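You operate a simulated robot arm through the tools that you are given. There is no shell and no other tool. Be economical: measure what you need, move in short steps, check, and stop when the job is done.

You run a simulated robot arm. Do the job below in one go: nothing can be reset, and whatever is moved stays where it is left.

## Task
Swap the red gear end on the stub shaft for the yellow one, keyed with the key of its number.
Fine: the old key goes into slot 1 of the key rack, the red gear end on the blue mat.

The check looks at the end state, three seconds after you hand in, the way a careful person would. Anything else that was tipped, shoved, dropped, spilled or broken makes it a failure.

## Robot
A 7-joint arm with a two-finger parallel gripper, fixed in place. Base frame: the origin is at the foot of the arm, x ahead of it, y to its left, z up; the work surface is at about z = 0.8. Lengths are in m, angles in degrees, forces in N, time in s.
With the tool pointing down near the work surface it reaches from about 0.24 to 0.68 m from the base axis. Its first joint turns from -66.0 to 66.0 degrees. Payload 2.4 kg.
The tool frame sits at the grasp point between the pads (the TCP): z along the fingers, y along the line on which they close. The tips reach 0.03 m beyond it. The gripper opens to 0.094 m. The fingers are 0.028 m wide and 0.01 m thick; the gripper's body (0.05 by 0.096 m) begins 0.055 m behind the TCP.
Orientation is told as [roll, pitch, yaw] about the base's x, y, z axes, in that order, counted from this pose: with the fingers straight down and closing along the base's y, the tool's x points along the base's -x, its y along +y and its z along -z.

## Interface
- The arm moves only by the tool servo_tool. Its argument "deltas" is a list of rows, each a list of 7 numbers: the shift along the base's x, y, z in m, then the turn, a rotation vector about the base's x, y, z in degrees, then the finger opening in m, from 0 to 0.094. In form: [[x, y, z, rx, ry, rz, hand], ...]. A call has 1 to 12 rows; each row shifts and turns the commanded pose from where the row before left it. Rows are played at 5 a second. More than 0.05 m and 8.6 degrees between two rows, or a gripper value outside its range, and nothing of the call is played. Where a pose cannot be reached the arm comes as near as it can. A force on the tool above 40 N (or 10 N above the force at the start of the call, whichever is more), or a blocked arm, ends the call early, and 0.2 s more pass. The fingers move at their own pace (about 0.153 m/s each) and stop on an object; they squeeze with about 42 N. The grip force told is the motor's: it shows also when the fingers shut on nothing. Time passes only in rows, and 0.2 s behind the last, so rows that do not move let the fingers close. The reply holds the time, the measured pose of the TCP, the force on the tool along the base axes, the opening and the grip force, in the units named above and with some noise, with the torque about the TCP (base axes, N m) and any sound that the robot's microphone picked up, and new pictures: "show" is both (left out), scene, wrist or none.
- Cameras (640 x 400 px; columns grow to the right, rows downward): "scene" is fixed at [0.0467, 0.4832, 1.4415]; the picture's right is [-0.66, -0.75, 0.00], its down [-0.45, 0.40, -0.80] and it looks along [0.60, -0.53, -0.60] (base axes); focal length 324 px, centre (320, 200). "wrist" rides on the gripper at [0.076, 0.014, -0.102] in the tool frame; the picture's right is [-0.18, 0.98, 0.00], its down [-0.75, -0.14, -0.64] and it looks along [-0.63, -0.12, 0.77] (tool axes); focal length 243 px, centre (320, 200). There is no depth. A picture from a camera that has moved, and an enlarged one, comes with that camera's place and axes in the base frame and with its lens.
- inspect(camera, box): a new picture of the part [left, top, right, bottom] of that camera's present view, enlarged. The clock stands still meanwhile.
- hand_in(): hands the job in; it is judged then, once.

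Go step by step. Nothing tells you positions but the pictures and the camera data: compare them with the known pose of the tool, close in by small moves and look again before you grip or let go. The budget is 120 turns and 200 pictures, counting those below and the enlarged ones. Unless the task says otherwise, let go and move clear before handing in, and close with one line.

The tools are called after ">>>" as a command line: name --pt "numbers of a row" for each row, then --argument value for the rest, lists and objects as JSON in quotes. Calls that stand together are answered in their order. servo_tool: Moves the arm, as the interface text tells. Its arguments: {"type":"object","properties":{"deltas":{"type":"array","items":{"type":"array","items":{"type":"number"}}},"show":{"type":"string","enum":["both","scene","wrist","none"]}},"required":["deltas"]} The other tools are called the same way: inspect (camera, box) takes an enlarged picture of a part of a camera's view; hand_in () hands the job in.

At the start:

```text
time_s: 0.0
tcp_pos: [0.3381, 0.0812, 1.076]
orientation: [0.1, 0.1, 0.0]
force: [0.3, 0.0, 0.8]
torque: [0.0, -0.01, 0.01]
grip_width: 0.0941
gripper_force: 0.1
```

scene: 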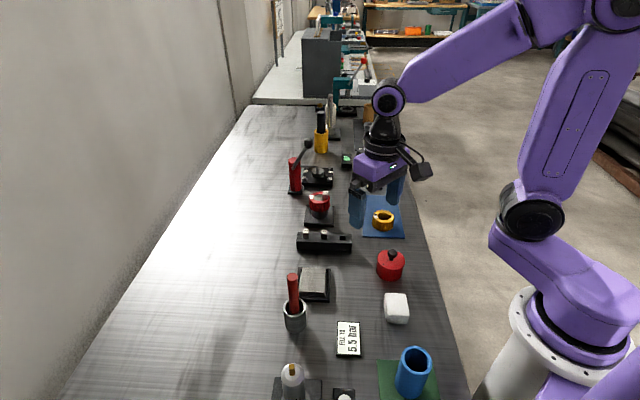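
wrist: 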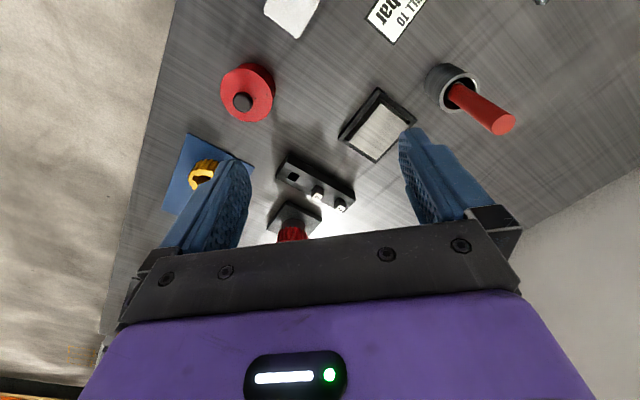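

I see the red gear on a shaft, the key rack, the yellow gear on the blue mat and other items. I'll enlarge those first.

>>> inspect --camera "scene" --box '[270, 130, 430, 260]'

>>> inspect --camera "scene" --box '[260, 230, 460, 400]'

>>> inspect --camera "wrist" --box '[150, 60, 410, 250]'

```text
3.08 times, centred on (350, 195) of scene
camera zoom: at [0.0467, 0.4832, 1.4415], right [-0.66, -0.75, 0.0], down [-0.45, 0.4, -0.8], along [0.6, -0.53, -0.6], focal length 996 px, centre (228, 215)
```

zoom: 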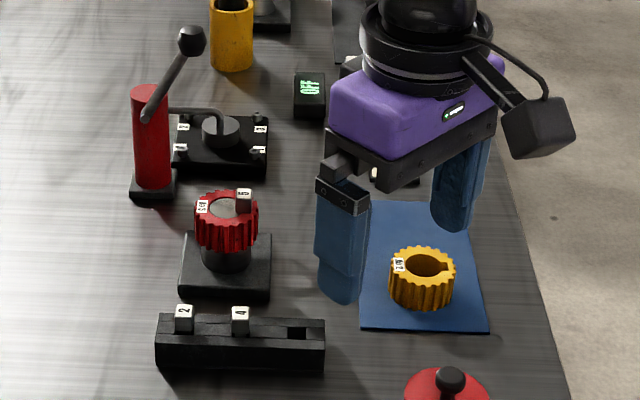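

```text
2.35 times, centred on (360, 315) of scene
camera zoom: at [0.0467, 0.4832, 1.4415], right [-0.66, -0.75, 0.0], down [-0.45, 0.4, -0.8], along [0.6, -0.53, -0.6], focal length 762 px, centre (226, -71)
```

zoom: 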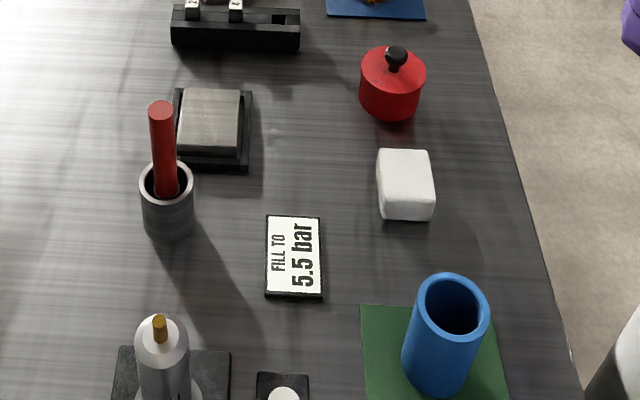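

```text
2.11 times, centred on (280, 155) of wrist
camera zoom: at [0.261, 0.0963, 1.1776], right [0.18, 0.98, 0.0], down [0.75, -0.14, 0.64], along [0.63, -0.12, -0.77], focal length 511 px, centre (404, 295)
```

zoom: 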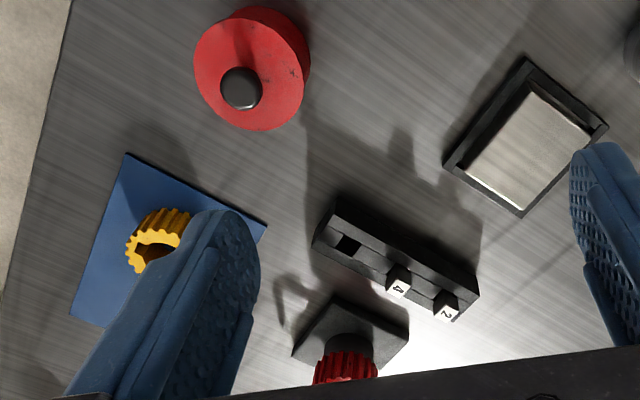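

The rack holds keys 2 and 4 with one end slot empty, and the key in the red gear carries a label I can't read yet. I'll move the wrist camera closer over the rack to read labels.

>>> servo_tool --pt "0.03 -0.008 -0.019 0 0 0 0.094" --pt "0.03 -0.008 -0.019 0 0 0 0.094" --pt "0.03 -0.008 -0.019 0 0 0 0.094" --pt "0.03 -0.008 -0.019 0 0 0 0.094" --pt "0 0 0 0 0 0 0.094" --show "both"

```text
time_s: 1.2
tcp_pos: [0.4568, 0.0492, 0.9997]
orientation: [0.0, 0.0, 0.0]
force: [0.2, -0.1, 0.6]
torque: [-0.02, -0.01, 0.0]
grip_width: 0.094
gripper_force: 0.0
camera wrist: at [0.3812, 0.0627, 1.1021], right [0.18, 0.98, 0.0], down [0.75, -0.14, 0.64], along [0.63, -0.12, -0.77], focal length 243 px, centre (320, 200)
```

scene: 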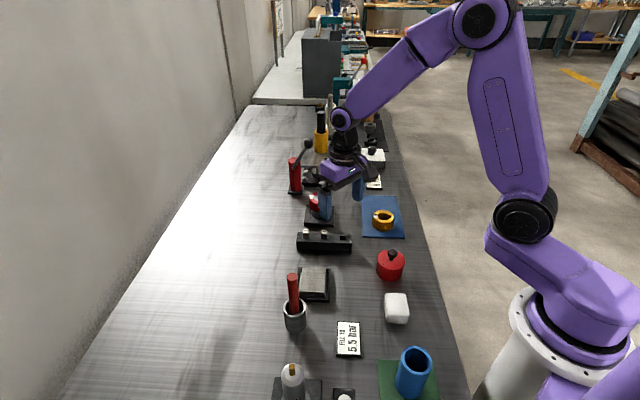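
wrist: 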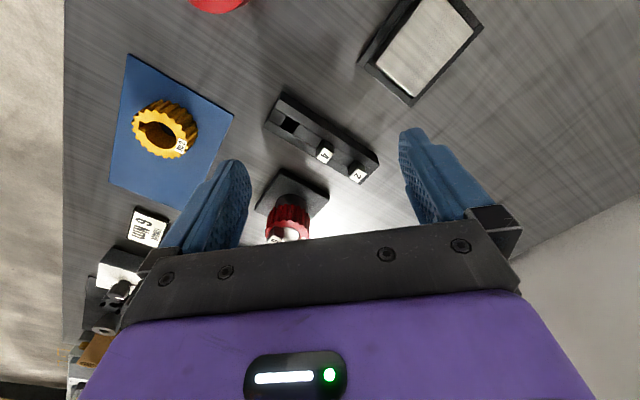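

>>> inspect --camera "wrist" --box '[240, 80, 400, 180]'

>>> inspect --camera "wrist" --box '[110, 80, 230, 260]'

>>> inspect --camera "wrist" --box '[240, 160, 350, 250]'

```text
4.00 times, centred on (320, 130) of wrist
camera zoom: at [0.3812, 0.0627, 1.1021], right [0.18, 0.98, 0.0], down [0.75, -0.14, 0.64], along [0.63, -0.12, -0.77], focal length 970 px, centre (320, 480)
```

zoom: 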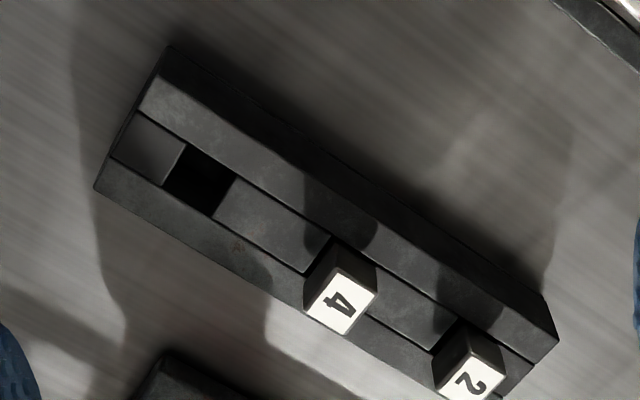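

```text
2.22 times, centred on (170, 170) of wrist
camera zoom: at [0.3812, 0.0627, 1.1021], right [0.18, 0.98, 0.0], down [0.75, -0.14, 0.64], along [0.63, -0.12, -0.77], focal length 539 px, centre (653, 267)
```

zoom: 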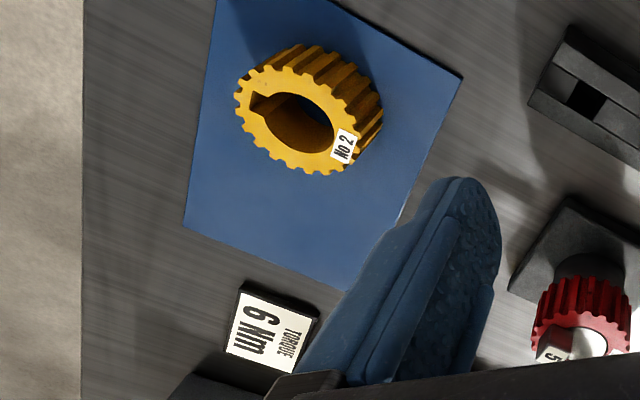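

```text
4.44 times, centred on (295, 205) of wrist
camera zoom: at [0.3812, 0.0627, 1.1021], right [0.18, 0.98, 0.0], down [0.75, -0.14, 0.64], along [0.63, -0.12, -0.77], focal length 1078 px, centre (431, 178)
```

zoom: 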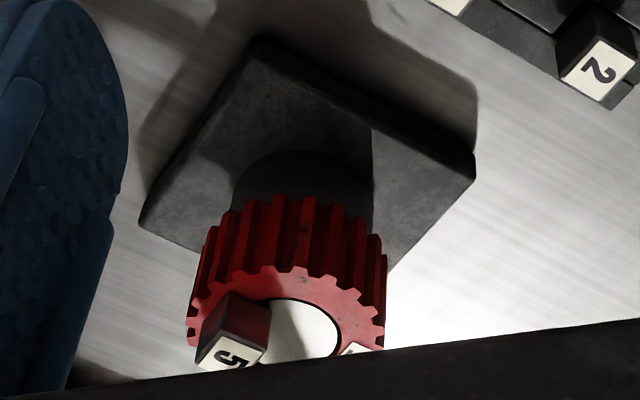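

Yellow gear is No 2, so it needs key 2. The old key is 5. Next I check the rack for slot numbers.

>>> inspect --camera "scene" --box '[290, 220, 360, 260]'

>>> inspect --camera "scene" --box '[280, 130, 420, 240]'

```text
9.14 times, centred on (325, 240) of scene
camera zoom: at [0.0467, 0.4832, 1.4415], right [-0.66, -0.75, 0.0], down [-0.45, 0.4, -0.8], along [0.6, -0.53, -0.6], focal length 2961 px, centre (274, -166)
```

zoom: 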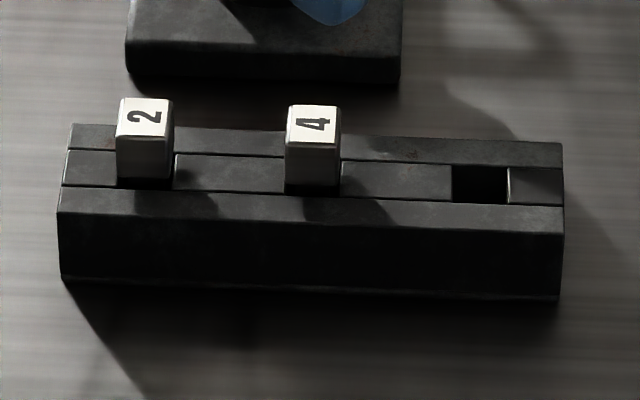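

```text
3.64 times, centred on (350, 185) of scene
camera zoom: at [0.0467, 0.4832, 1.4415], right [-0.66, -0.75, 0.0], down [-0.45, 0.4, -0.8], along [0.6, -0.53, -0.6], focal length 1178 px, centre (211, 254)
```

zoom: 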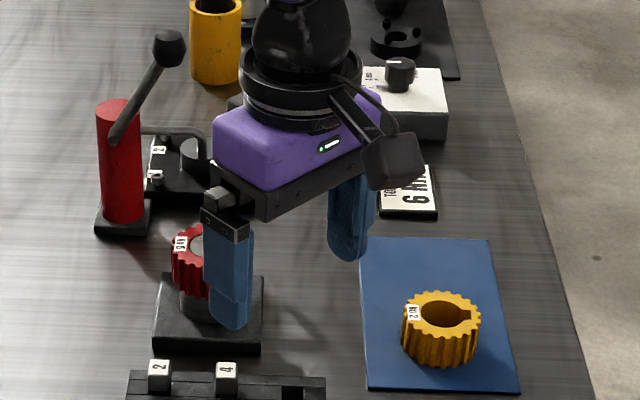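

No slot markings are visible, so I take the empty slot as slot 1. Now I look at the red gear and shaft from above.

>>> servo_tool --pt "0.035 -0.014 0 0 0 0 0.094" --pt "0.035 -0.014 0 0 0 0 0.094" --pt "0.035 -0.014 0 0 0 0 0.094" --pt "0.035 -0.014 0 0 0 0 0.094" --pt "0.03 -0.014 0 0 0 0 0.094" --pt "0 0 0 0 0 0 0.094" --show "wrist"

>>> inspect --camera "wrist" --box '[200, 0, 440, 200]'

```text
time_s: 2.6
tcp_pos: [0.6282, -0.0189, 1.0007]
orientation: [-0.1, -0.1, 0.0]
force: [-0.5, 0.2, -1.1]
torque: [-0.01, 0.0, -0.01]
grip_width: 0.0939
gripper_force: 0.1
camera wrist: at [0.5521, -0.0055, 1.1025], right [0.18, 0.98, 0.0], down [0.75, -0.14, 0.64], along [0.63, -0.12, -0.77], focal length 243 px, centre (320, 200)
```

wrist: 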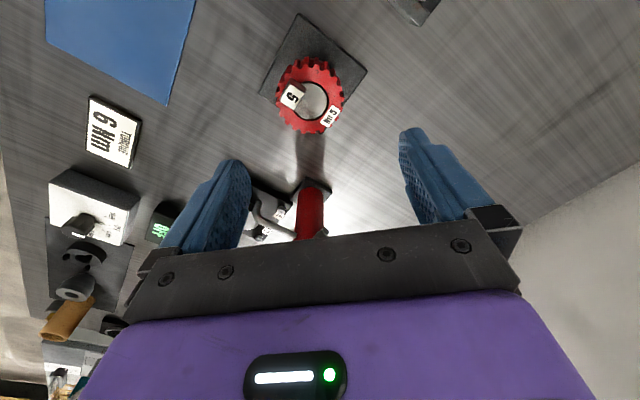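

```text
2.00 times, centred on (320, 100) of wrist
camera zoom: at [0.5521, -0.0055, 1.1025], right [0.18, 0.98, 0.0], down [0.75, -0.14, 0.64], along [0.63, -0.12, -0.77], focal length 485 px, centre (320, 400)
```

zoom: 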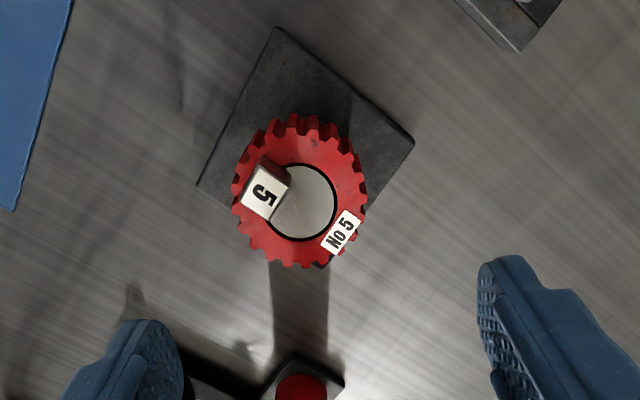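

Red gear axis is about (0.623, -0.027) with the shaft top near z 0.873, and key 5 sits toward the -x/-y side. I go lower for a finer look.

>>> servo_tool --pt "0.004 -0.013 -0.033 0 0 0 0.094" --pt "0.003 -0.013 -0.033 0 0 0 0.094" --pt "0 0 0 0 0 0 0.094" --show "wrist"

>>> inspect --camera "wrist" --box '[250, 50, 410, 150]'

>>> inspect --camera "scene" --box '[295, 180, 345, 230]'

```text
time_s: 3.4
tcp_pos: [0.6383, -0.0486, 0.9339]
orientation: [0.0, 0.0, 0.0]
force: [0.1, 0.0, -0.1]
torque: [-0.01, 0.0, 0.0]
grip_width: 0.0938
gripper_force: 0.0
camera wrist: at [0.562, -0.0332, 1.0371], right [0.18, 0.98, 0.0], down [0.75, -0.14, 0.64], along [0.63, -0.12, -0.77], focal length 243 px, centre (320, 200)
```

wrist: 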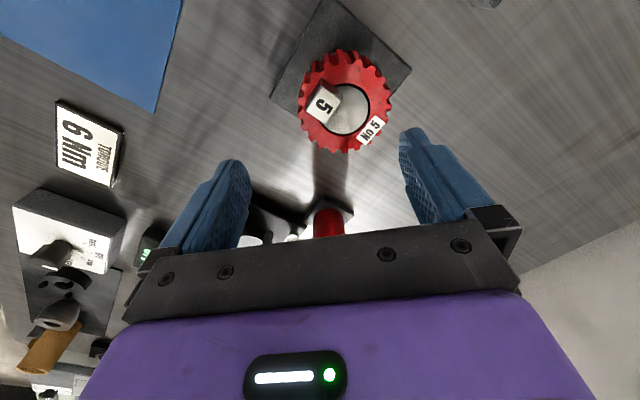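

```text
4.00 times, centred on (330, 100) of wrist
camera zoom: at [0.562, -0.0332, 1.0371], right [0.18, 0.98, 0.0], down [0.75, -0.14, 0.64], along [0.63, -0.12, -0.77], focal length 970 px, centre (280, 600)
```

zoom: 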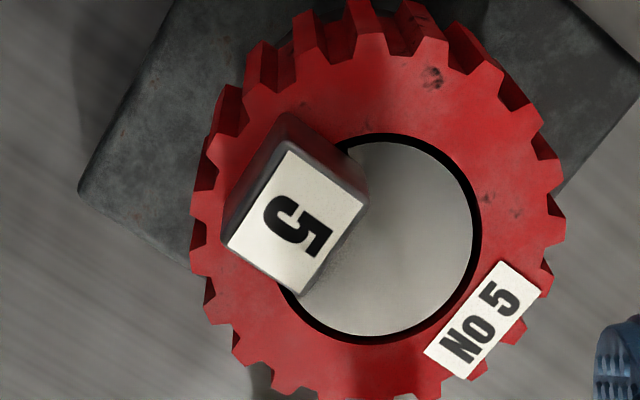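

```text
8.00 times, centred on (320, 205) of scene
camera zoom: at [0.0467, 0.4832, 1.4415], right [-0.66, -0.75, 0.0], down [-0.45, 0.4, -0.8], along [0.6, -0.53, -0.6], focal length 2590 px, centre (320, 160)
```

zoom: 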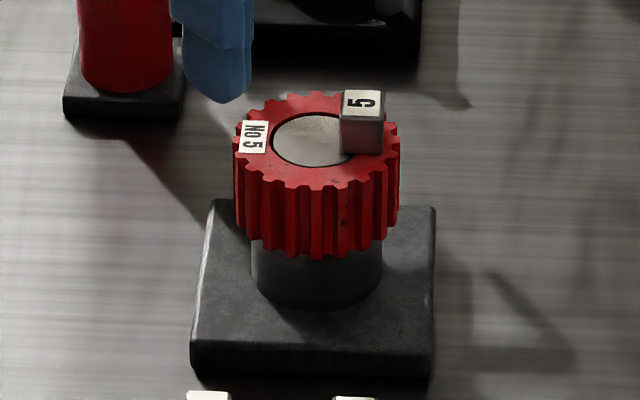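

Key 5's head is about 14×16 mm at (0.613, -0.040), edges at about 47.5°, and the rack lies at nearly the same angle. I turn the hand by +47.5° so the fingers close across the key and center over it.

>>> servo_tool --pt "-0.004 0.001 0 0 0 8 0.05" --pt "-0.004 0.001 0 0 0 8 0.05" --pt "-0.004 0.001 0 0 0 8 0.05" --pt "-0.004 0.001 0 0 0 8 0.05" --pt "-0.004 0.002 0 0 0 8 0.05" --pt "-0.004 0.002 0 0 0 7.5 0.05" --pt "0 0 0 0 0 0 0.05" --show "both"

>>> inspect --camera "wrist" --box '[220, 80, 420, 230]'

>>> inspect --camera "scene" --box '[295, 170, 355, 230]'

```text
time_s: 5.0
tcp_pos: [0.6116, -0.0382, 0.9327]
orientation: [0.0, 0.0, 47.6]
force: [0.4, 0.7, 0.2]
torque: [-0.03, 0.0, -0.06]
grip_width: 0.0499
gripper_force: 0.1
camera wrist: at [0.5495, -0.0852, 1.0358], right [-0.6, 0.8, 0.0], down [0.61, 0.46, 0.64], along [0.51, 0.39, -0.77], focal length 243 px, centre (320, 200)
```

scene: 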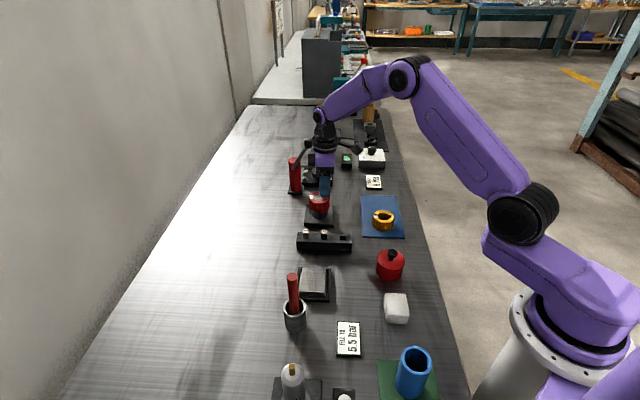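
wrist: 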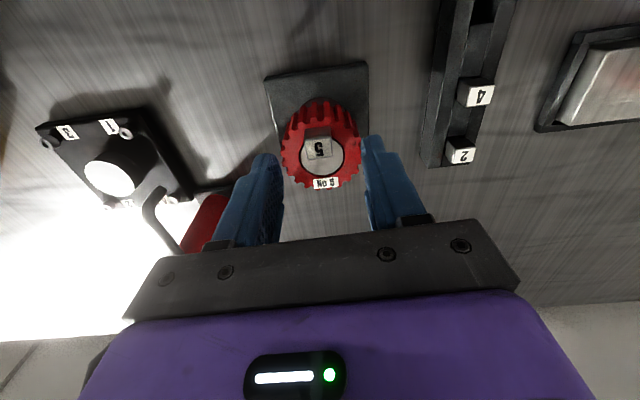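

```text
2.67 times, centred on (320, 155) of wrist
camera zoom: at [0.5495, -0.0852, 1.0358], right [-0.6, 0.8, 0.0], down [0.61, 0.46, 0.64], along [0.51, 0.39, -0.77], focal length 647 px, centre (320, 320)
```

zoom: 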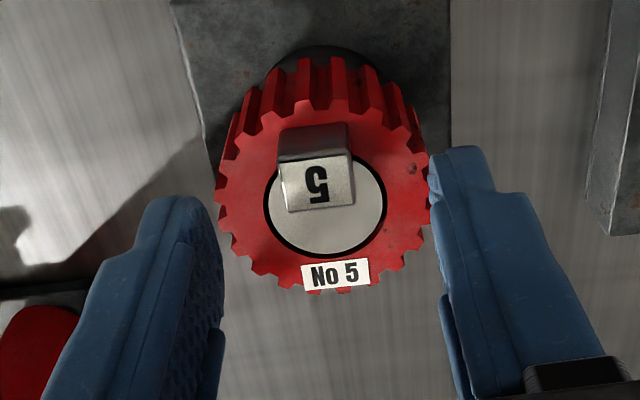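

```text
6.67 times, centred on (325, 200) of scene
camera zoom: at [0.0467, 0.4832, 1.4415], right [-0.66, -0.75, 0.0], down [-0.45, 0.4, -0.8], along [0.6, -0.53, -0.6], focal length 2159 px, centre (287, 200)
```

zoom: 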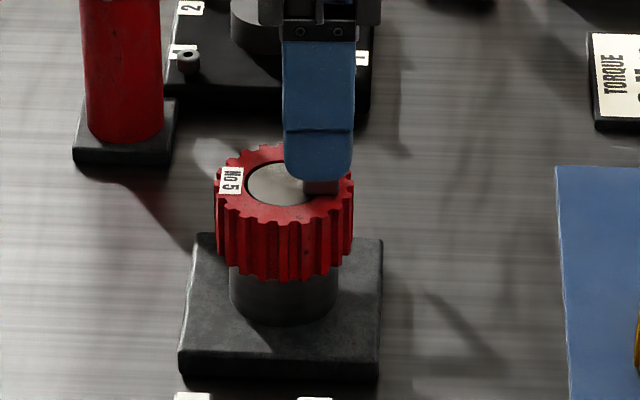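

The key is almost centred between the fingers and its edges are near 45°. I trim the yaw by -2° and lower part-way.

>>> servo_tool --pt "0.002 0.001 -0.008 0 0 -2 0.036" --pt "0 0 -0.01 0 0 0 0.036" --pt "0 0 0 0 0 0 0.036" --show "none"

>>> inspect --camera "wrist" --box '[220, 80, 420, 230]'

>>> inspect --camera "scene" --box '[295, 180, 345, 230]'

```text
time_s: 5.8
tcp_pos: [0.6136, -0.0369, 0.9165]
orientation: [0.1, 0.0, 45.4]
force: [0.6, -0.1, -0.6]
torque: [-0.01, -0.01, -0.03]
grip_width: 0.0359
gripper_force: 0.2
```

```text
2.67 times, centred on (320, 155) of wrist
camera zoom: at [0.5498, -0.0807, 1.0183], right [-0.57, 0.82, 0.0], down [0.63, 0.44, 0.64], along [0.53, 0.37, -0.77], focal length 647 px, centre (320, 320)
```

zoom: 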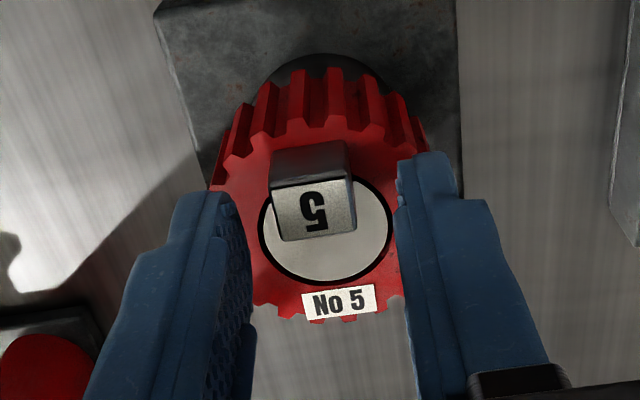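

```text
8.00 times, centred on (320, 205) of scene
camera zoom: at [0.0467, 0.4832, 1.4415], right [-0.66, -0.75, 0.0], down [-0.45, 0.4, -0.8], along [0.6, -0.53, -0.6], focal length 2590 px, centre (320, 160)
```

zoom: 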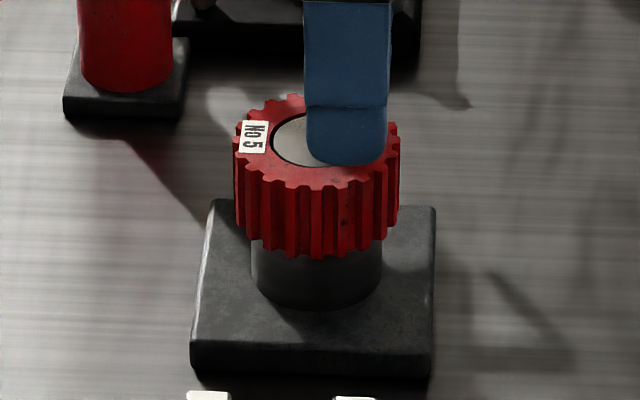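

Well aligned; I lower another 10 mm and close on the key head.

>>> servo_tool --pt "0.0007 -0.0007 -0.005 0 0 -0.5 0.036" --pt "0 0 -0.005 0 0 0 0.036" --pt "0 0 0 0 0 0 0.036" --show "none"

>>> inspect --camera "scene" --box '[295, 180, 345, 230]'

>>> inspect --camera "wrist" --box '[220, 80, 420, 230]'

```text
time_s: 6.6
tcp_pos: [0.6133, -0.0377, 0.9069]
orientation: [-0.1, -0.1, 45.0]
force: [-1.3, 0.0, 8.7]
torque: [0.17, 0.17, -0.06]
grip_width: 0.0362
gripper_force: 0.7
```

```text
8.00 times, centred on (320, 205) of scene
camera zoom: at [0.0465, 0.4832, 1.4415], right [-0.66, -0.75, 0.0], down [-0.45, 0.4, -0.8], along [0.6, -0.53, -0.6], focal length 2590 px, centre (320, 160)
```

zoom: 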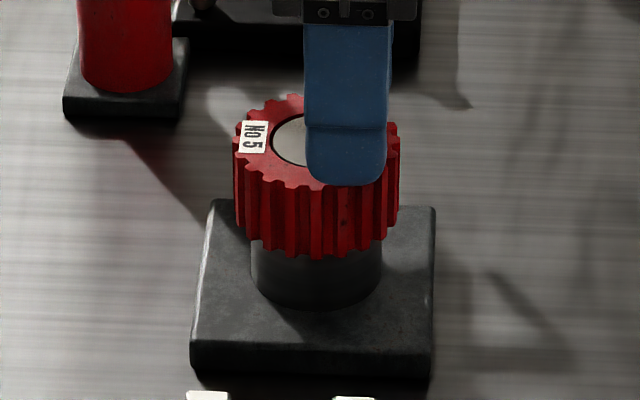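

```text
2.67 times, centred on (320, 155) of wrist
camera zoom: at [0.5494, -0.0807, 1.0088], right [-0.56, 0.83, 0.0], down [0.63, 0.43, 0.64], along [0.53, 0.36, -0.77], focal length 647 px, centre (320, 320)
```

zoom: 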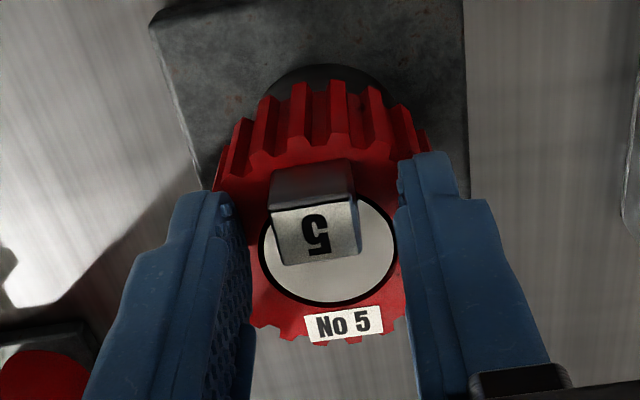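

The tips touch the gear face (gear top near z 0.877). I back off 2 mm and close.

>>> servo_tool --pt "0 0 0.002 0 0 0 0.036" --pt "0 0 0 0 0 0 0.02" --pt "0 0 0 0 0 0 0.0" --pt "0 0 0 0 0 0 0.0" --pt "0 0 0 0 0 0 0.0" --show "none"

>>> inspect --camera "wrist" --box '[220, 80, 420, 230]'

```text
time_s: 7.8
tcp_pos: [0.6134, -0.0366, 0.9065]
orientation: [0.0, -0.1, 45.1]
force: [1.4, 0.1, 0.4]
torque: [0.0, 0.02, -0.01]
grip_width: 0.017
gripper_force: 42.2
```

```text
2.67 times, centred on (320, 155) of wrist
camera zoom: at [0.5495, -0.0807, 1.0098], right [-0.56, 0.83, 0.0], down [0.63, 0.43, 0.64], along [0.53, 0.36, -0.77], focal length 647 px, centre (320, 320)
```

zoom: 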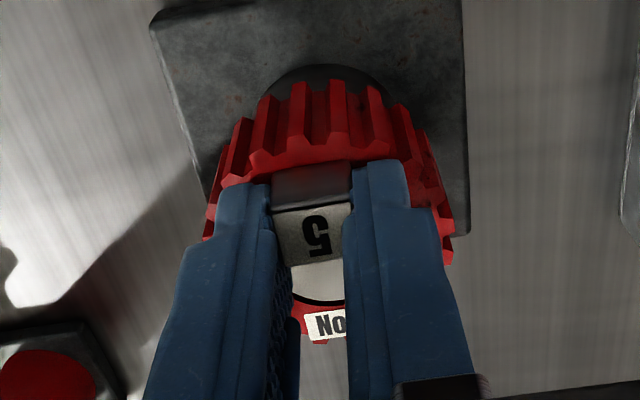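

Gripped (17 mm wide). I lift the key straight up.

>>> servo_tool --pt "0 0 0.004 0 0 0 0.0" --pt "0 0 0.01 0 0 0 0.0" --pt "0 0 0.02 0 0 0 0.0" --pt "0 0 0.03 0 0 0 0.0" --pt "0 0 0.03 0 0 0 0.0" --show "both"

>>> inspect --camera "scene" --box '[290, 160, 350, 230]'

>>> inspect --camera "wrist" --box '[220, 80, 420, 230]'

```text
time_s: 9.0
tcp_pos: [0.6138, -0.0359, 1.003]
orientation: [0.0, 0.0, 45.0]
force: [0.7, -0.2, -1.1]
torque: [-0.03, 0.01, 0.01]
grip_width: 0.0169
gripper_force: 42.2
camera wrist: at [0.5498, -0.0797, 1.1046], right [-0.56, 0.83, 0.0], down [0.63, 0.43, 0.64], along [0.53, 0.36, -0.77], focal length 243 px, centre (320, 200)
```

scene: 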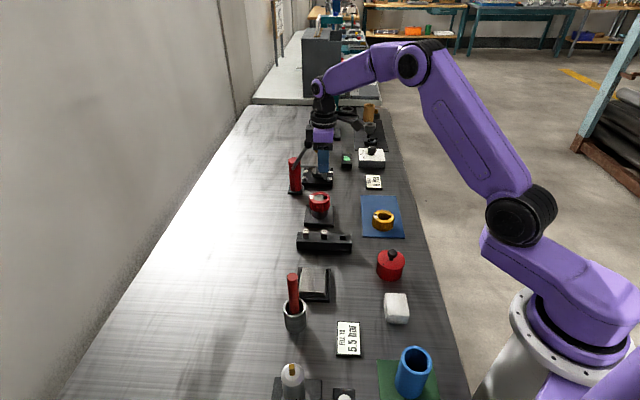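
wrist: 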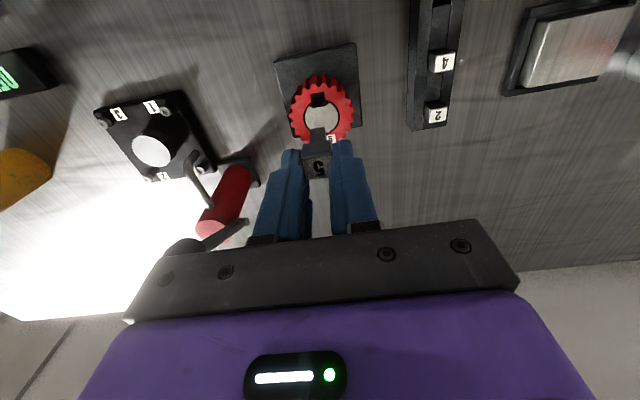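

```text
5.71 times, centred on (320, 195) of scene
camera zoom: at [0.0467, 0.4832, 1.4415], right [-0.66, -0.75, 0.0], down [-0.45, 0.4, -0.8], along [0.6, -0.53, -0.6], focal length 1850 px, centre (320, 229)
```

zoom: 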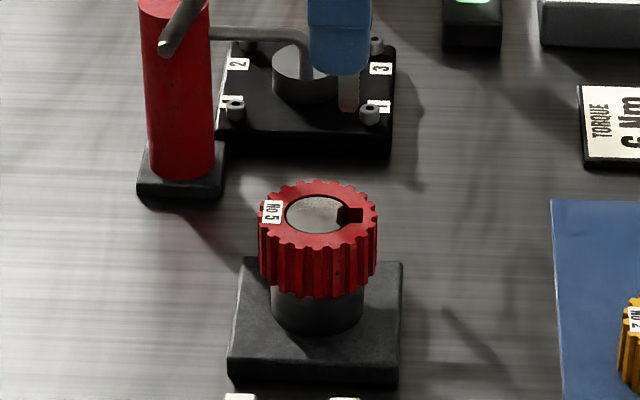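

```text
2.67 times, centred on (320, 155) of wrist
camera zoom: at [0.5498, -0.0797, 1.1046], right [-0.56, 0.83, 0.0], down [0.63, 0.43, 0.64], along [0.53, 0.36, -0.77], focal length 647 px, centre (320, 320)
```

zoom: 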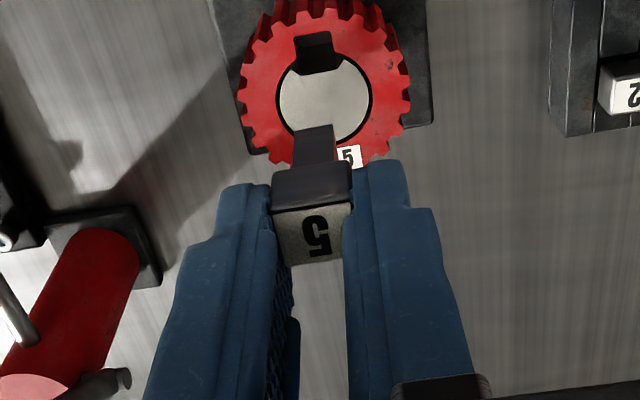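

Key 5 is out, shank about 25 mm long. I carry it high to above the empty rack slot.

>>> servo_tool --pt "-0.032 0.0115 0 0 0 0 0.0" --pt "-0.032 0.0115 0 0 0 0 0.0" --pt "-0.032 0.0115 0 0 0 0 0.0" --pt "-0.031 0.0115 0 0 0 0 0.0" --pt "0 0 0 0 0 0 0.0" --pt "0 0 0 0 0 0 0.0" --show "none"

>>> inspect --camera "wrist" --box '[240, 20, 400, 200]'

>>> inspect --camera "scene" --box '[285, 190, 365, 260]'

```text
time_s: 10.4
tcp_pos: [0.4864, 0.011, 0.9988]
orientation: [0.0, 0.2, 45.0]
force: [-0.2, 0.2, -1.0]
torque: [0.0, 0.01, 0.01]
grip_width: 0.017
gripper_force: 41.6
```

```text
2.22 times, centred on (320, 110) of wrist
camera zoom: at [0.4222, -0.0334, 1.1005], right [-0.56, 0.83, 0.0], down [0.63, 0.43, 0.64], along [0.53, 0.36, -0.77], focal length 539 px, centre (320, 400)
```

zoom: 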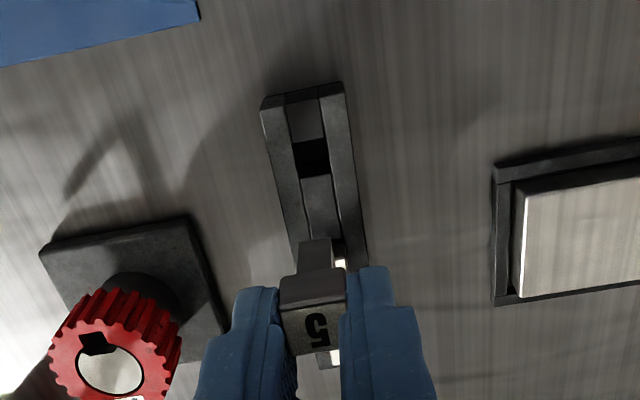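

```text
5.71 times, centred on (325, 225) of scene
camera zoom: at [0.0467, 0.4832, 1.4415], right [-0.66, -0.75, 0.0], down [-0.45, 0.4, -0.8], along [0.6, -0.53, -0.6], focal length 1850 px, centre (291, 57)
```

zoom: 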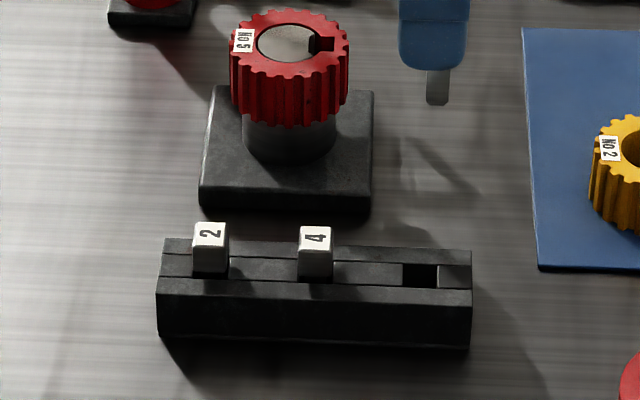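

The TCP is already within a few mm of slot 1. I trim and lower so the shank end is about 15 mm above the rack, then compare.

>>> servo_tool --pt "0.0023 -0.0011 -0.03 0 0 0 0.0" --pt "0 0 -0.03 0 0 0 0.0" --pt "0 0 -0.03 0 0 0 0.0" --pt "0 0 0 0 0 0 0.0" --show "none"

>>> inspect --camera "wrist" --box '[240, 60, 400, 190]'

>>> inspect --camera "scene" --box '[295, 210, 365, 260]'

```text
time_s: 11.4
tcp_pos: [0.4917, 0.0063, 0.9107]
orientation: [0.0, 0.0, 45.0]
force: [0.3, -0.8, -0.4]
torque: [-0.02, 0.0, 0.01]
grip_width: 0.0171
gripper_force: 41.9
```

```text
3.08 times, centred on (320, 125) of wrist
camera zoom: at [0.426, -0.0366, 1.0111], right [-0.56, 0.83, 0.0], down [0.63, 0.43, 0.64], along [0.53, 0.36, -0.77], focal length 746 px, centre (320, 431)
```

zoom: 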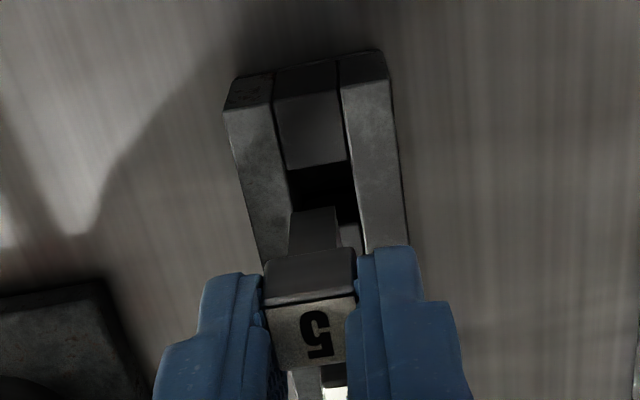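

```text
8.00 times, centred on (330, 235) of scene
camera zoom: at [0.0467, 0.4832, 1.4415], right [-0.66, -0.75, 0.0], down [-0.45, 0.4, -0.8], along [0.6, -0.53, -0.6], focal length 2590 px, centre (240, -80)
```

zoom: 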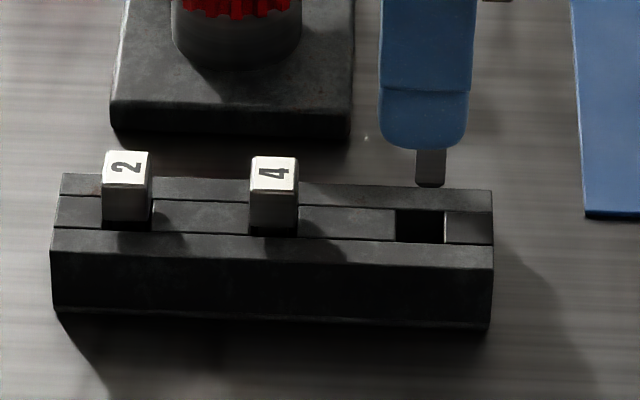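

The shank (about 10 mm square) has clearance in the ~16 mm slot but is ~3 mm off toward the low end. I correct that and recheck slightly lower.

>>> servo_tool --pt "0.0009 0.0027 -0.008 0 0 0 0.0" --pt "0 0 0 0 0 0 0.0" --pt "0 0 0 0 0 0 0.0" --show "none"

>>> inspect --camera "wrist" --box '[240, 60, 400, 190]'

>>> inspect --camera "scene" --box '[315, 215, 365, 255]'

```text
time_s: 12.2
tcp_pos: [0.4917, 0.0114, 0.9017]
orientation: [-0.1, -0.1, 45.0]
force: [-0.4, -0.3, -0.6]
torque: [0.03, 0.02, 0.05]
grip_width: 0.0167
gripper_force: 42.3
```

```text
3.08 times, centred on (320, 125) of wrist
camera zoom: at [0.4273, -0.0328, 1.0037], right [-0.56, 0.83, 0.0], down [0.63, 0.43, 0.64], along [0.53, 0.36, -0.77], focal length 746 px, centre (320, 431)
```

zoom: 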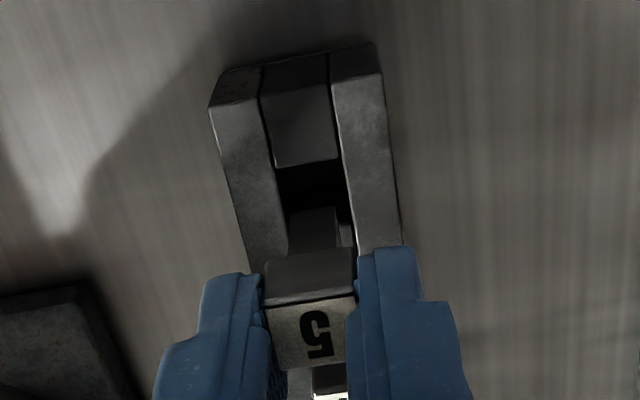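

```text
10.00 times, centred on (340, 235) of scene
camera zoom: at [0.0467, 0.4832, 1.4415], right [-0.66, -0.75, 0.0], down [-0.45, 0.4, -0.8], along [0.6, -0.53, -0.6], focal length 3238 px, centre (120, -150)
```

zoom: 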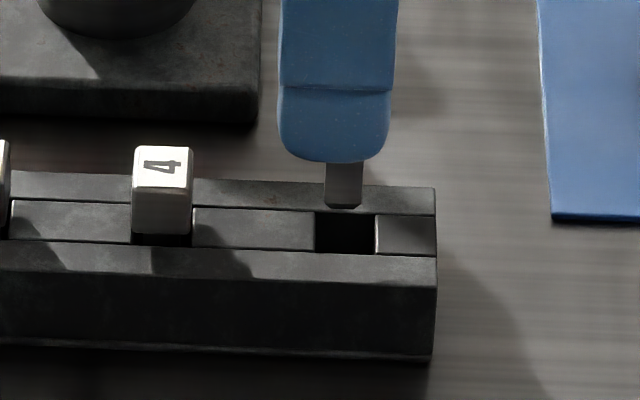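

Aligned in both directions. I lower into the slot in small steps.

>>> servo_tool --pt "0 0 -0.008 0 0 0 0.0" --pt "0 0 -0.007 0 0 0 0.0" --pt "0 0 -0.006 0 0 0 0.0" --pt "0 0 -0.006 0 0 0 0.0" --pt "0 0 0 0 0 0 0.0" --show "none"

>>> inspect --camera "scene" --box '[315, 215, 365, 255]'

```text
time_s: 13.4
tcp_pos: [0.4902, 0.0101, 0.8751]
orientation: [0.0, 0.1, 45.0]
force: [-0.4, 0.0, -0.4]
torque: [0.01, 0.03, -0.04]
grip_width: 0.0167
gripper_force: 42.0
```

```text
10.00 times, centred on (340, 235) of scene
camera zoom: at [0.0467, 0.4832, 1.4415], right [-0.66, -0.75, 0.0], down [-0.45, 0.4, -0.8], along [0.6, -0.53, -0.6], focal length 3238 px, centre (120, -150)
```

zoom: 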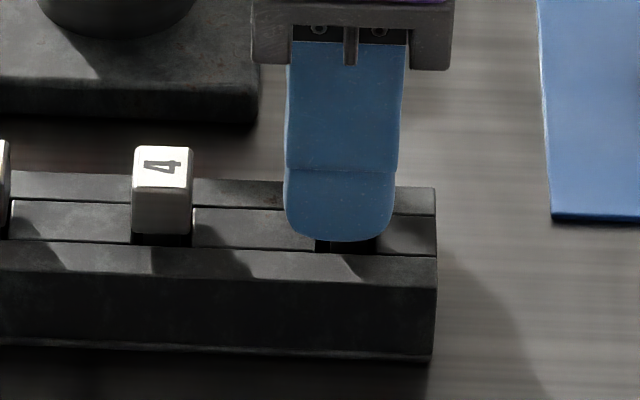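

It is entering freely; I continue gently until contact.

>>> servo_tool --pt "0 0 -0.004 0 0 0 0.0" --pt "0 0 -0.003 0 0 0 0.0" --pt "0 0 -0.002 0 0 0 0.0" --pt "0 0 0 0 0 0 0.0" --show "none"

>>> inspect --camera "wrist" --box '[240, 60, 400, 190]'

```text
time_s: 14.4
tcp_pos: [0.4895, 0.0095, 0.8668]
orientation: [0.0, -0.1, 45.0]
force: [0.2, 0.1, -0.7]
torque: [0.04, -0.02, -0.02]
grip_width: 0.017
gripper_force: 42.5
```

```text
3.08 times, centred on (320, 125) of wrist
camera zoom: at [0.4256, -0.0335, 0.9687], right [-0.56, 0.83, 0.0], down [0.63, 0.43, 0.64], along [0.53, 0.36, -0.77], focal length 746 px, centre (320, 431)
```

zoom: 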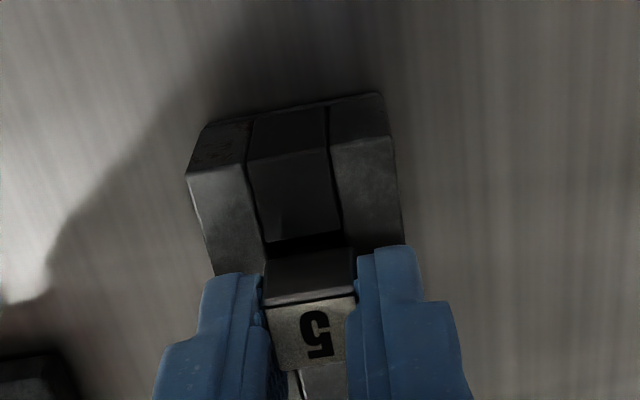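

>>> servo_tool --pt "0 0 -0.002 0 0 0 0.0" --pt "0 0 -0.002 0 0 0 0.0" --pt "0 0 -0.001 0 0 0 0.0" --pt "0 0 0 0 0 0 0.0" --show "none"

>>> inspect --camera "scene" --box '[315, 215, 365, 255]'

```text
time_s: 15.4
tcp_pos: [0.4891, 0.0084, 0.8633]
orientation: [-0.2, -0.1, 45.0]
force: [-4.3, 2.0, 26.0]
torque: [-0.01, 0.41, 0.0]
grip_width: 0.0171
gripper_force: 42.2
```

```text
10.00 times, centred on (340, 235) of scene
camera zoom: at [0.0461, 0.4832, 1.4415], right [-0.66, -0.75, 0.0], down [-0.45, 0.4, -0.8], along [0.6, -0.53, -0.6], focal length 3238 px, centre (120, -150)
```

zoom: 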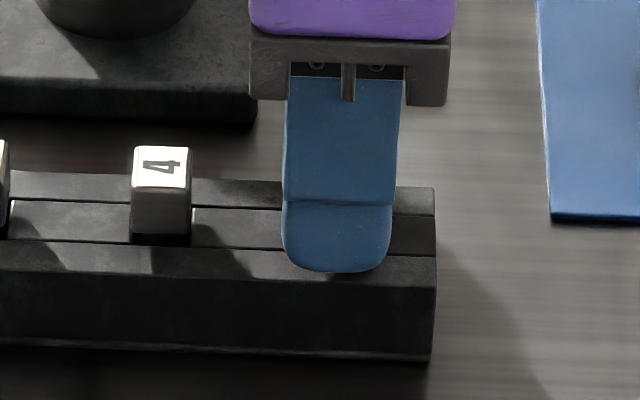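

Contact felt at the rack; I ease off 1.5 mm, open the fingers and rise.

>>> servo_tool --pt "0 0 0.0015 0 0 0 0.0" --pt "0 0 0 0 0 0 0.022" --pt "0 0 0 0 0 0 0.036" --pt "0 0 0 0 0 0 0.036" --pt "0 0 0.02 0 0 0 0.036" --pt "0 0 0.04 0 0 0 0.036" --pt "0 0 0.04 0 0 0 0.036" --pt "0 0 0 0 0 0 0.036" --show "none"

>>> inspect --camera "scene" --box '[295, 210, 365, 260]'

>>> inspect --camera "wrist" --box '[220, 20, 420, 190]'

```text
time_s: 17.2
tcp_pos: [0.4911, 0.0088, 0.9645]
orientation: [0.0, 0.0, 45.1]
force: [0.9, 0.3, 0.8]
torque: [-0.03, -0.02, -0.01]
grip_width: 0.0359
gripper_force: 0.1
```

```text
8.00 times, centred on (330, 235) of scene
camera zoom: at [0.0466, 0.4832, 1.4415], right [-0.66, -0.75, 0.0], down [-0.45, 0.4, -0.8], along [0.6, -0.53, -0.6], focal length 2590 px, centre (240, -80)
```

zoom: 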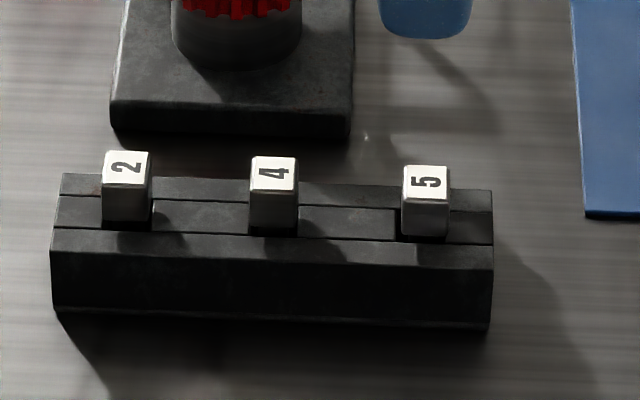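

```text
2.35 times, centred on (320, 105) of wrist
camera zoom: at [0.427, -0.0353, 1.0655], right [-0.56, 0.83, 0.0], down [0.63, 0.43, 0.64], along [0.53, 0.36, -0.77], focal length 571 px, centre (320, 424)
```

zoom: 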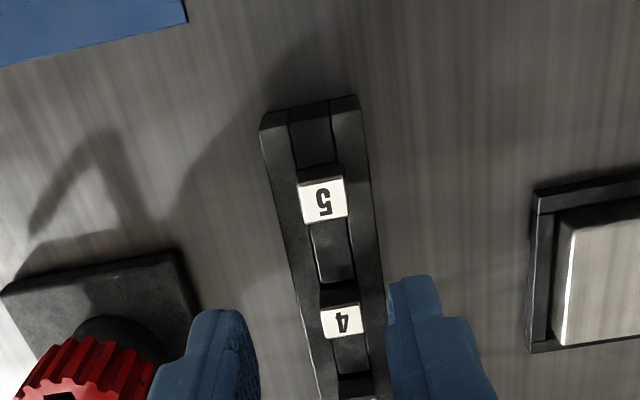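

Key 5 is seated like its neighbours. Next I go above the red gear with yaw 0 and wide fingers.

>>> servo_tool --pt "0.022 -0.006 0.005 0 0 -7.5 0.05" --pt "0.022 -0.006 0 0 0 -7.5 0.07" --pt "0.022 -0.006 0 0 0 -7.5 0.09" --pt "0.022 -0.006 0 0 0 -7.5 0.09" --pt "0.022 -0.006 0 0 0 -7.5 0.09" --pt "0.0225 -0.006 0 0 0 -7.5 0.09" --pt "0 0 0 0 0 0 0.09" --pt "0 0 0 0 0 0 0.09" --show "wrist"

>>> inspect --camera "wrist" --box '[220, 50, 420, 200]'

>>> inspect --camera "scene" --box '[295, 180, 345, 230]'

```text
time_s: 19.0
tcp_pos: [0.6228, -0.0262, 0.9699]
orientation: [0.1, 0.0, 0.0]
force: [0.1, -0.1, 0.5]
torque: [0.01, 0.02, 0.0]
grip_width: 0.0902
gripper_force: 0.1
camera wrist: at [0.5468, -0.0119, 1.0713], right [0.18, 0.98, 0.0], down [0.75, -0.14, 0.64], along [0.63, -0.12, -0.77], focal length 243 px, centre (320, 200)
```

wrist: 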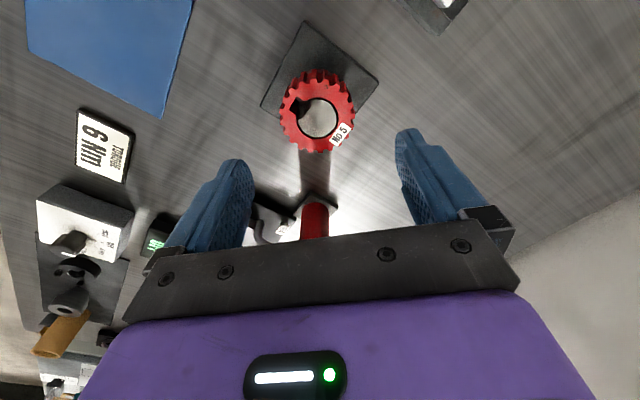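

```text
2.67 times, centred on (320, 125) of wrist
camera zoom: at [0.5468, -0.0119, 1.0713], right [0.18, 0.98, 0.0], down [0.75, -0.14, 0.64], along [0.63, -0.12, -0.77], focal length 647 px, centre (320, 400)
```

zoom: 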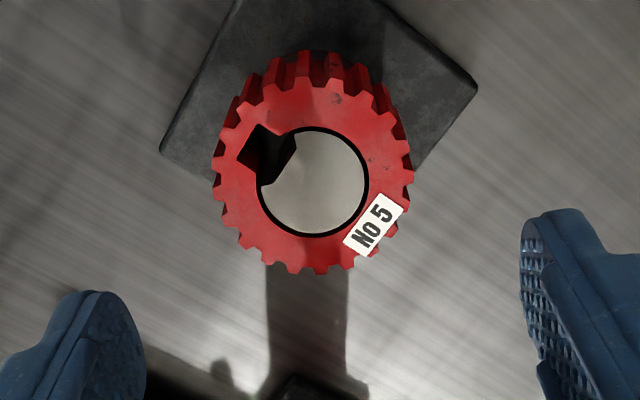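

```text
8.00 times, centred on (320, 205) of scene
camera zoom: at [0.0467, 0.4832, 1.4415], right [-0.66, -0.75, 0.0], down [-0.45, 0.4, -0.8], along [0.6, -0.53, -0.6], focal length 2590 px, centre (320, 160)
```

zoom: 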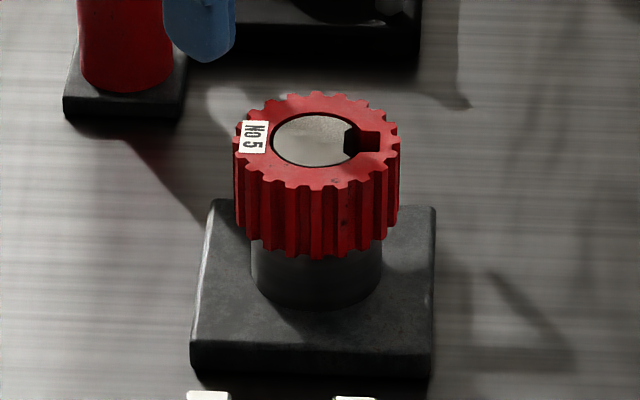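

The red gear is centred within 2 mm; I trim, lower to its flank and grip.

>>> servo_tool --pt "-0.0015 -0.0015 -0.03 0 0 0 0.09" --pt "0 0 -0.03 0 0 0 0.09" --pt "0 0 -0.02 0 0 0 0.09" --pt "0 0 0 0 0 0 0.09" --show "none"

>>> inspect --camera "wrist" --box '[190, 90, 450, 250]'

>>> inspect --camera "scene" --box '[295, 180, 345, 230]'

```text
time_s: 20.0
tcp_pos: [0.6198, -0.0252, 0.8898]
orientation: [0.0, 0.1, 0.0]
force: [0.4, -0.7, -0.2]
torque: [0.02, -0.04, 0.03]
grip_width: 0.09
gripper_force: 0.1
```

```text
2.46 times, centred on (320, 170) of wrist
camera zoom: at [0.5432, -0.0121, 0.9922], right [0.18, 0.98, 0.0], down [0.75, -0.14, 0.64], along [0.63, -0.12, -0.77], focal length 597 px, centre (320, 274)
```

zoom: 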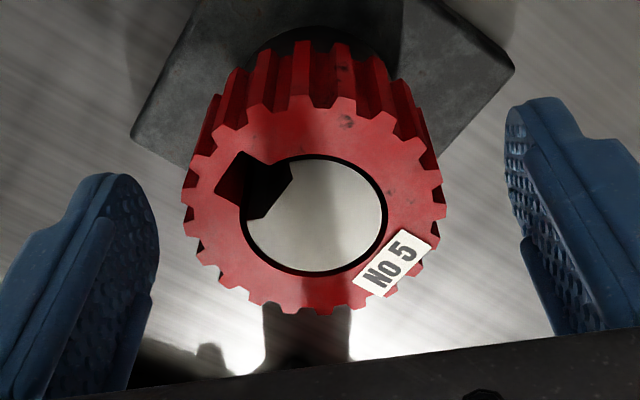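

```text
8.00 times, centred on (320, 205) of scene
camera zoom: at [0.0467, 0.4832, 1.4415], right [-0.66, -0.75, 0.0], down [-0.45, 0.4, -0.8], along [0.6, -0.53, -0.6], focal length 2590 px, centre (320, 160)
```

zoom: 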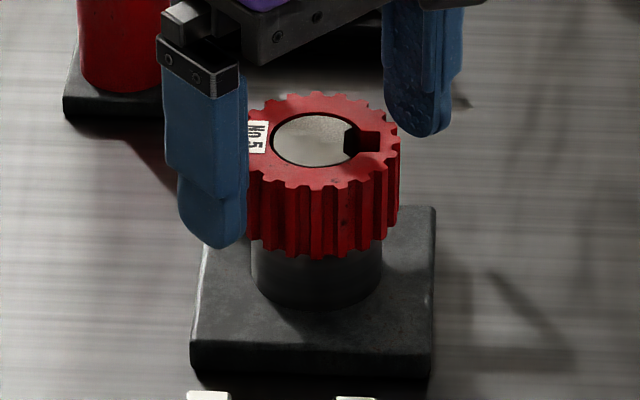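

Centred; I close on the gear and lift slowly.

>>> servo_tool --pt "-0.0008 -0.0005 -0.003 0 0 0 0.09" --pt "0 0 0 0 0 0 0.07" --pt "0 0 0 0 0 0 0.05" --pt "0 0 0 0 0 0 0.045" --pt "0 0 0 0 0 0 0.045" --pt "0 0 0 0 0 0 0.045" --show "none"

>>> inspect --camera "scene" --box '[295, 180, 345, 230]'

```text
time_s: 21.4
tcp_pos: [0.6181, -0.0275, 0.8872]
orientation: [0.0, 0.0, 0.0]
force: [-0.2, -1.3, -0.4]
torque: [-0.05, -0.09, -0.03]
grip_width: 0.061
gripper_force: 41.5
```

```text
8.00 times, centred on (320, 205) of scene
camera zoom: at [0.0467, 0.4832, 1.4415], right [-0.66, -0.75, 0.0], down [-0.45, 0.4, -0.8], along [0.6, -0.53, -0.6], focal length 2590 px, centre (320, 160)
```

zoom: 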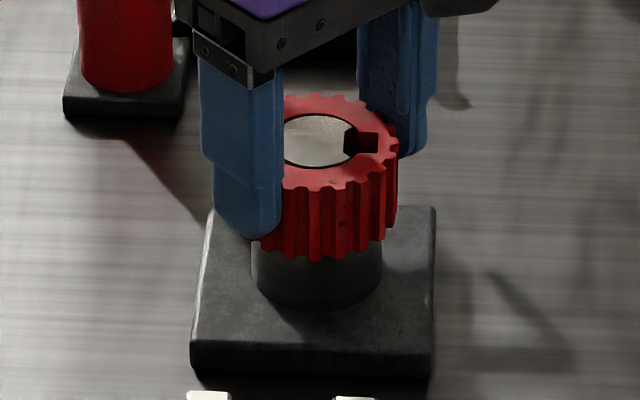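

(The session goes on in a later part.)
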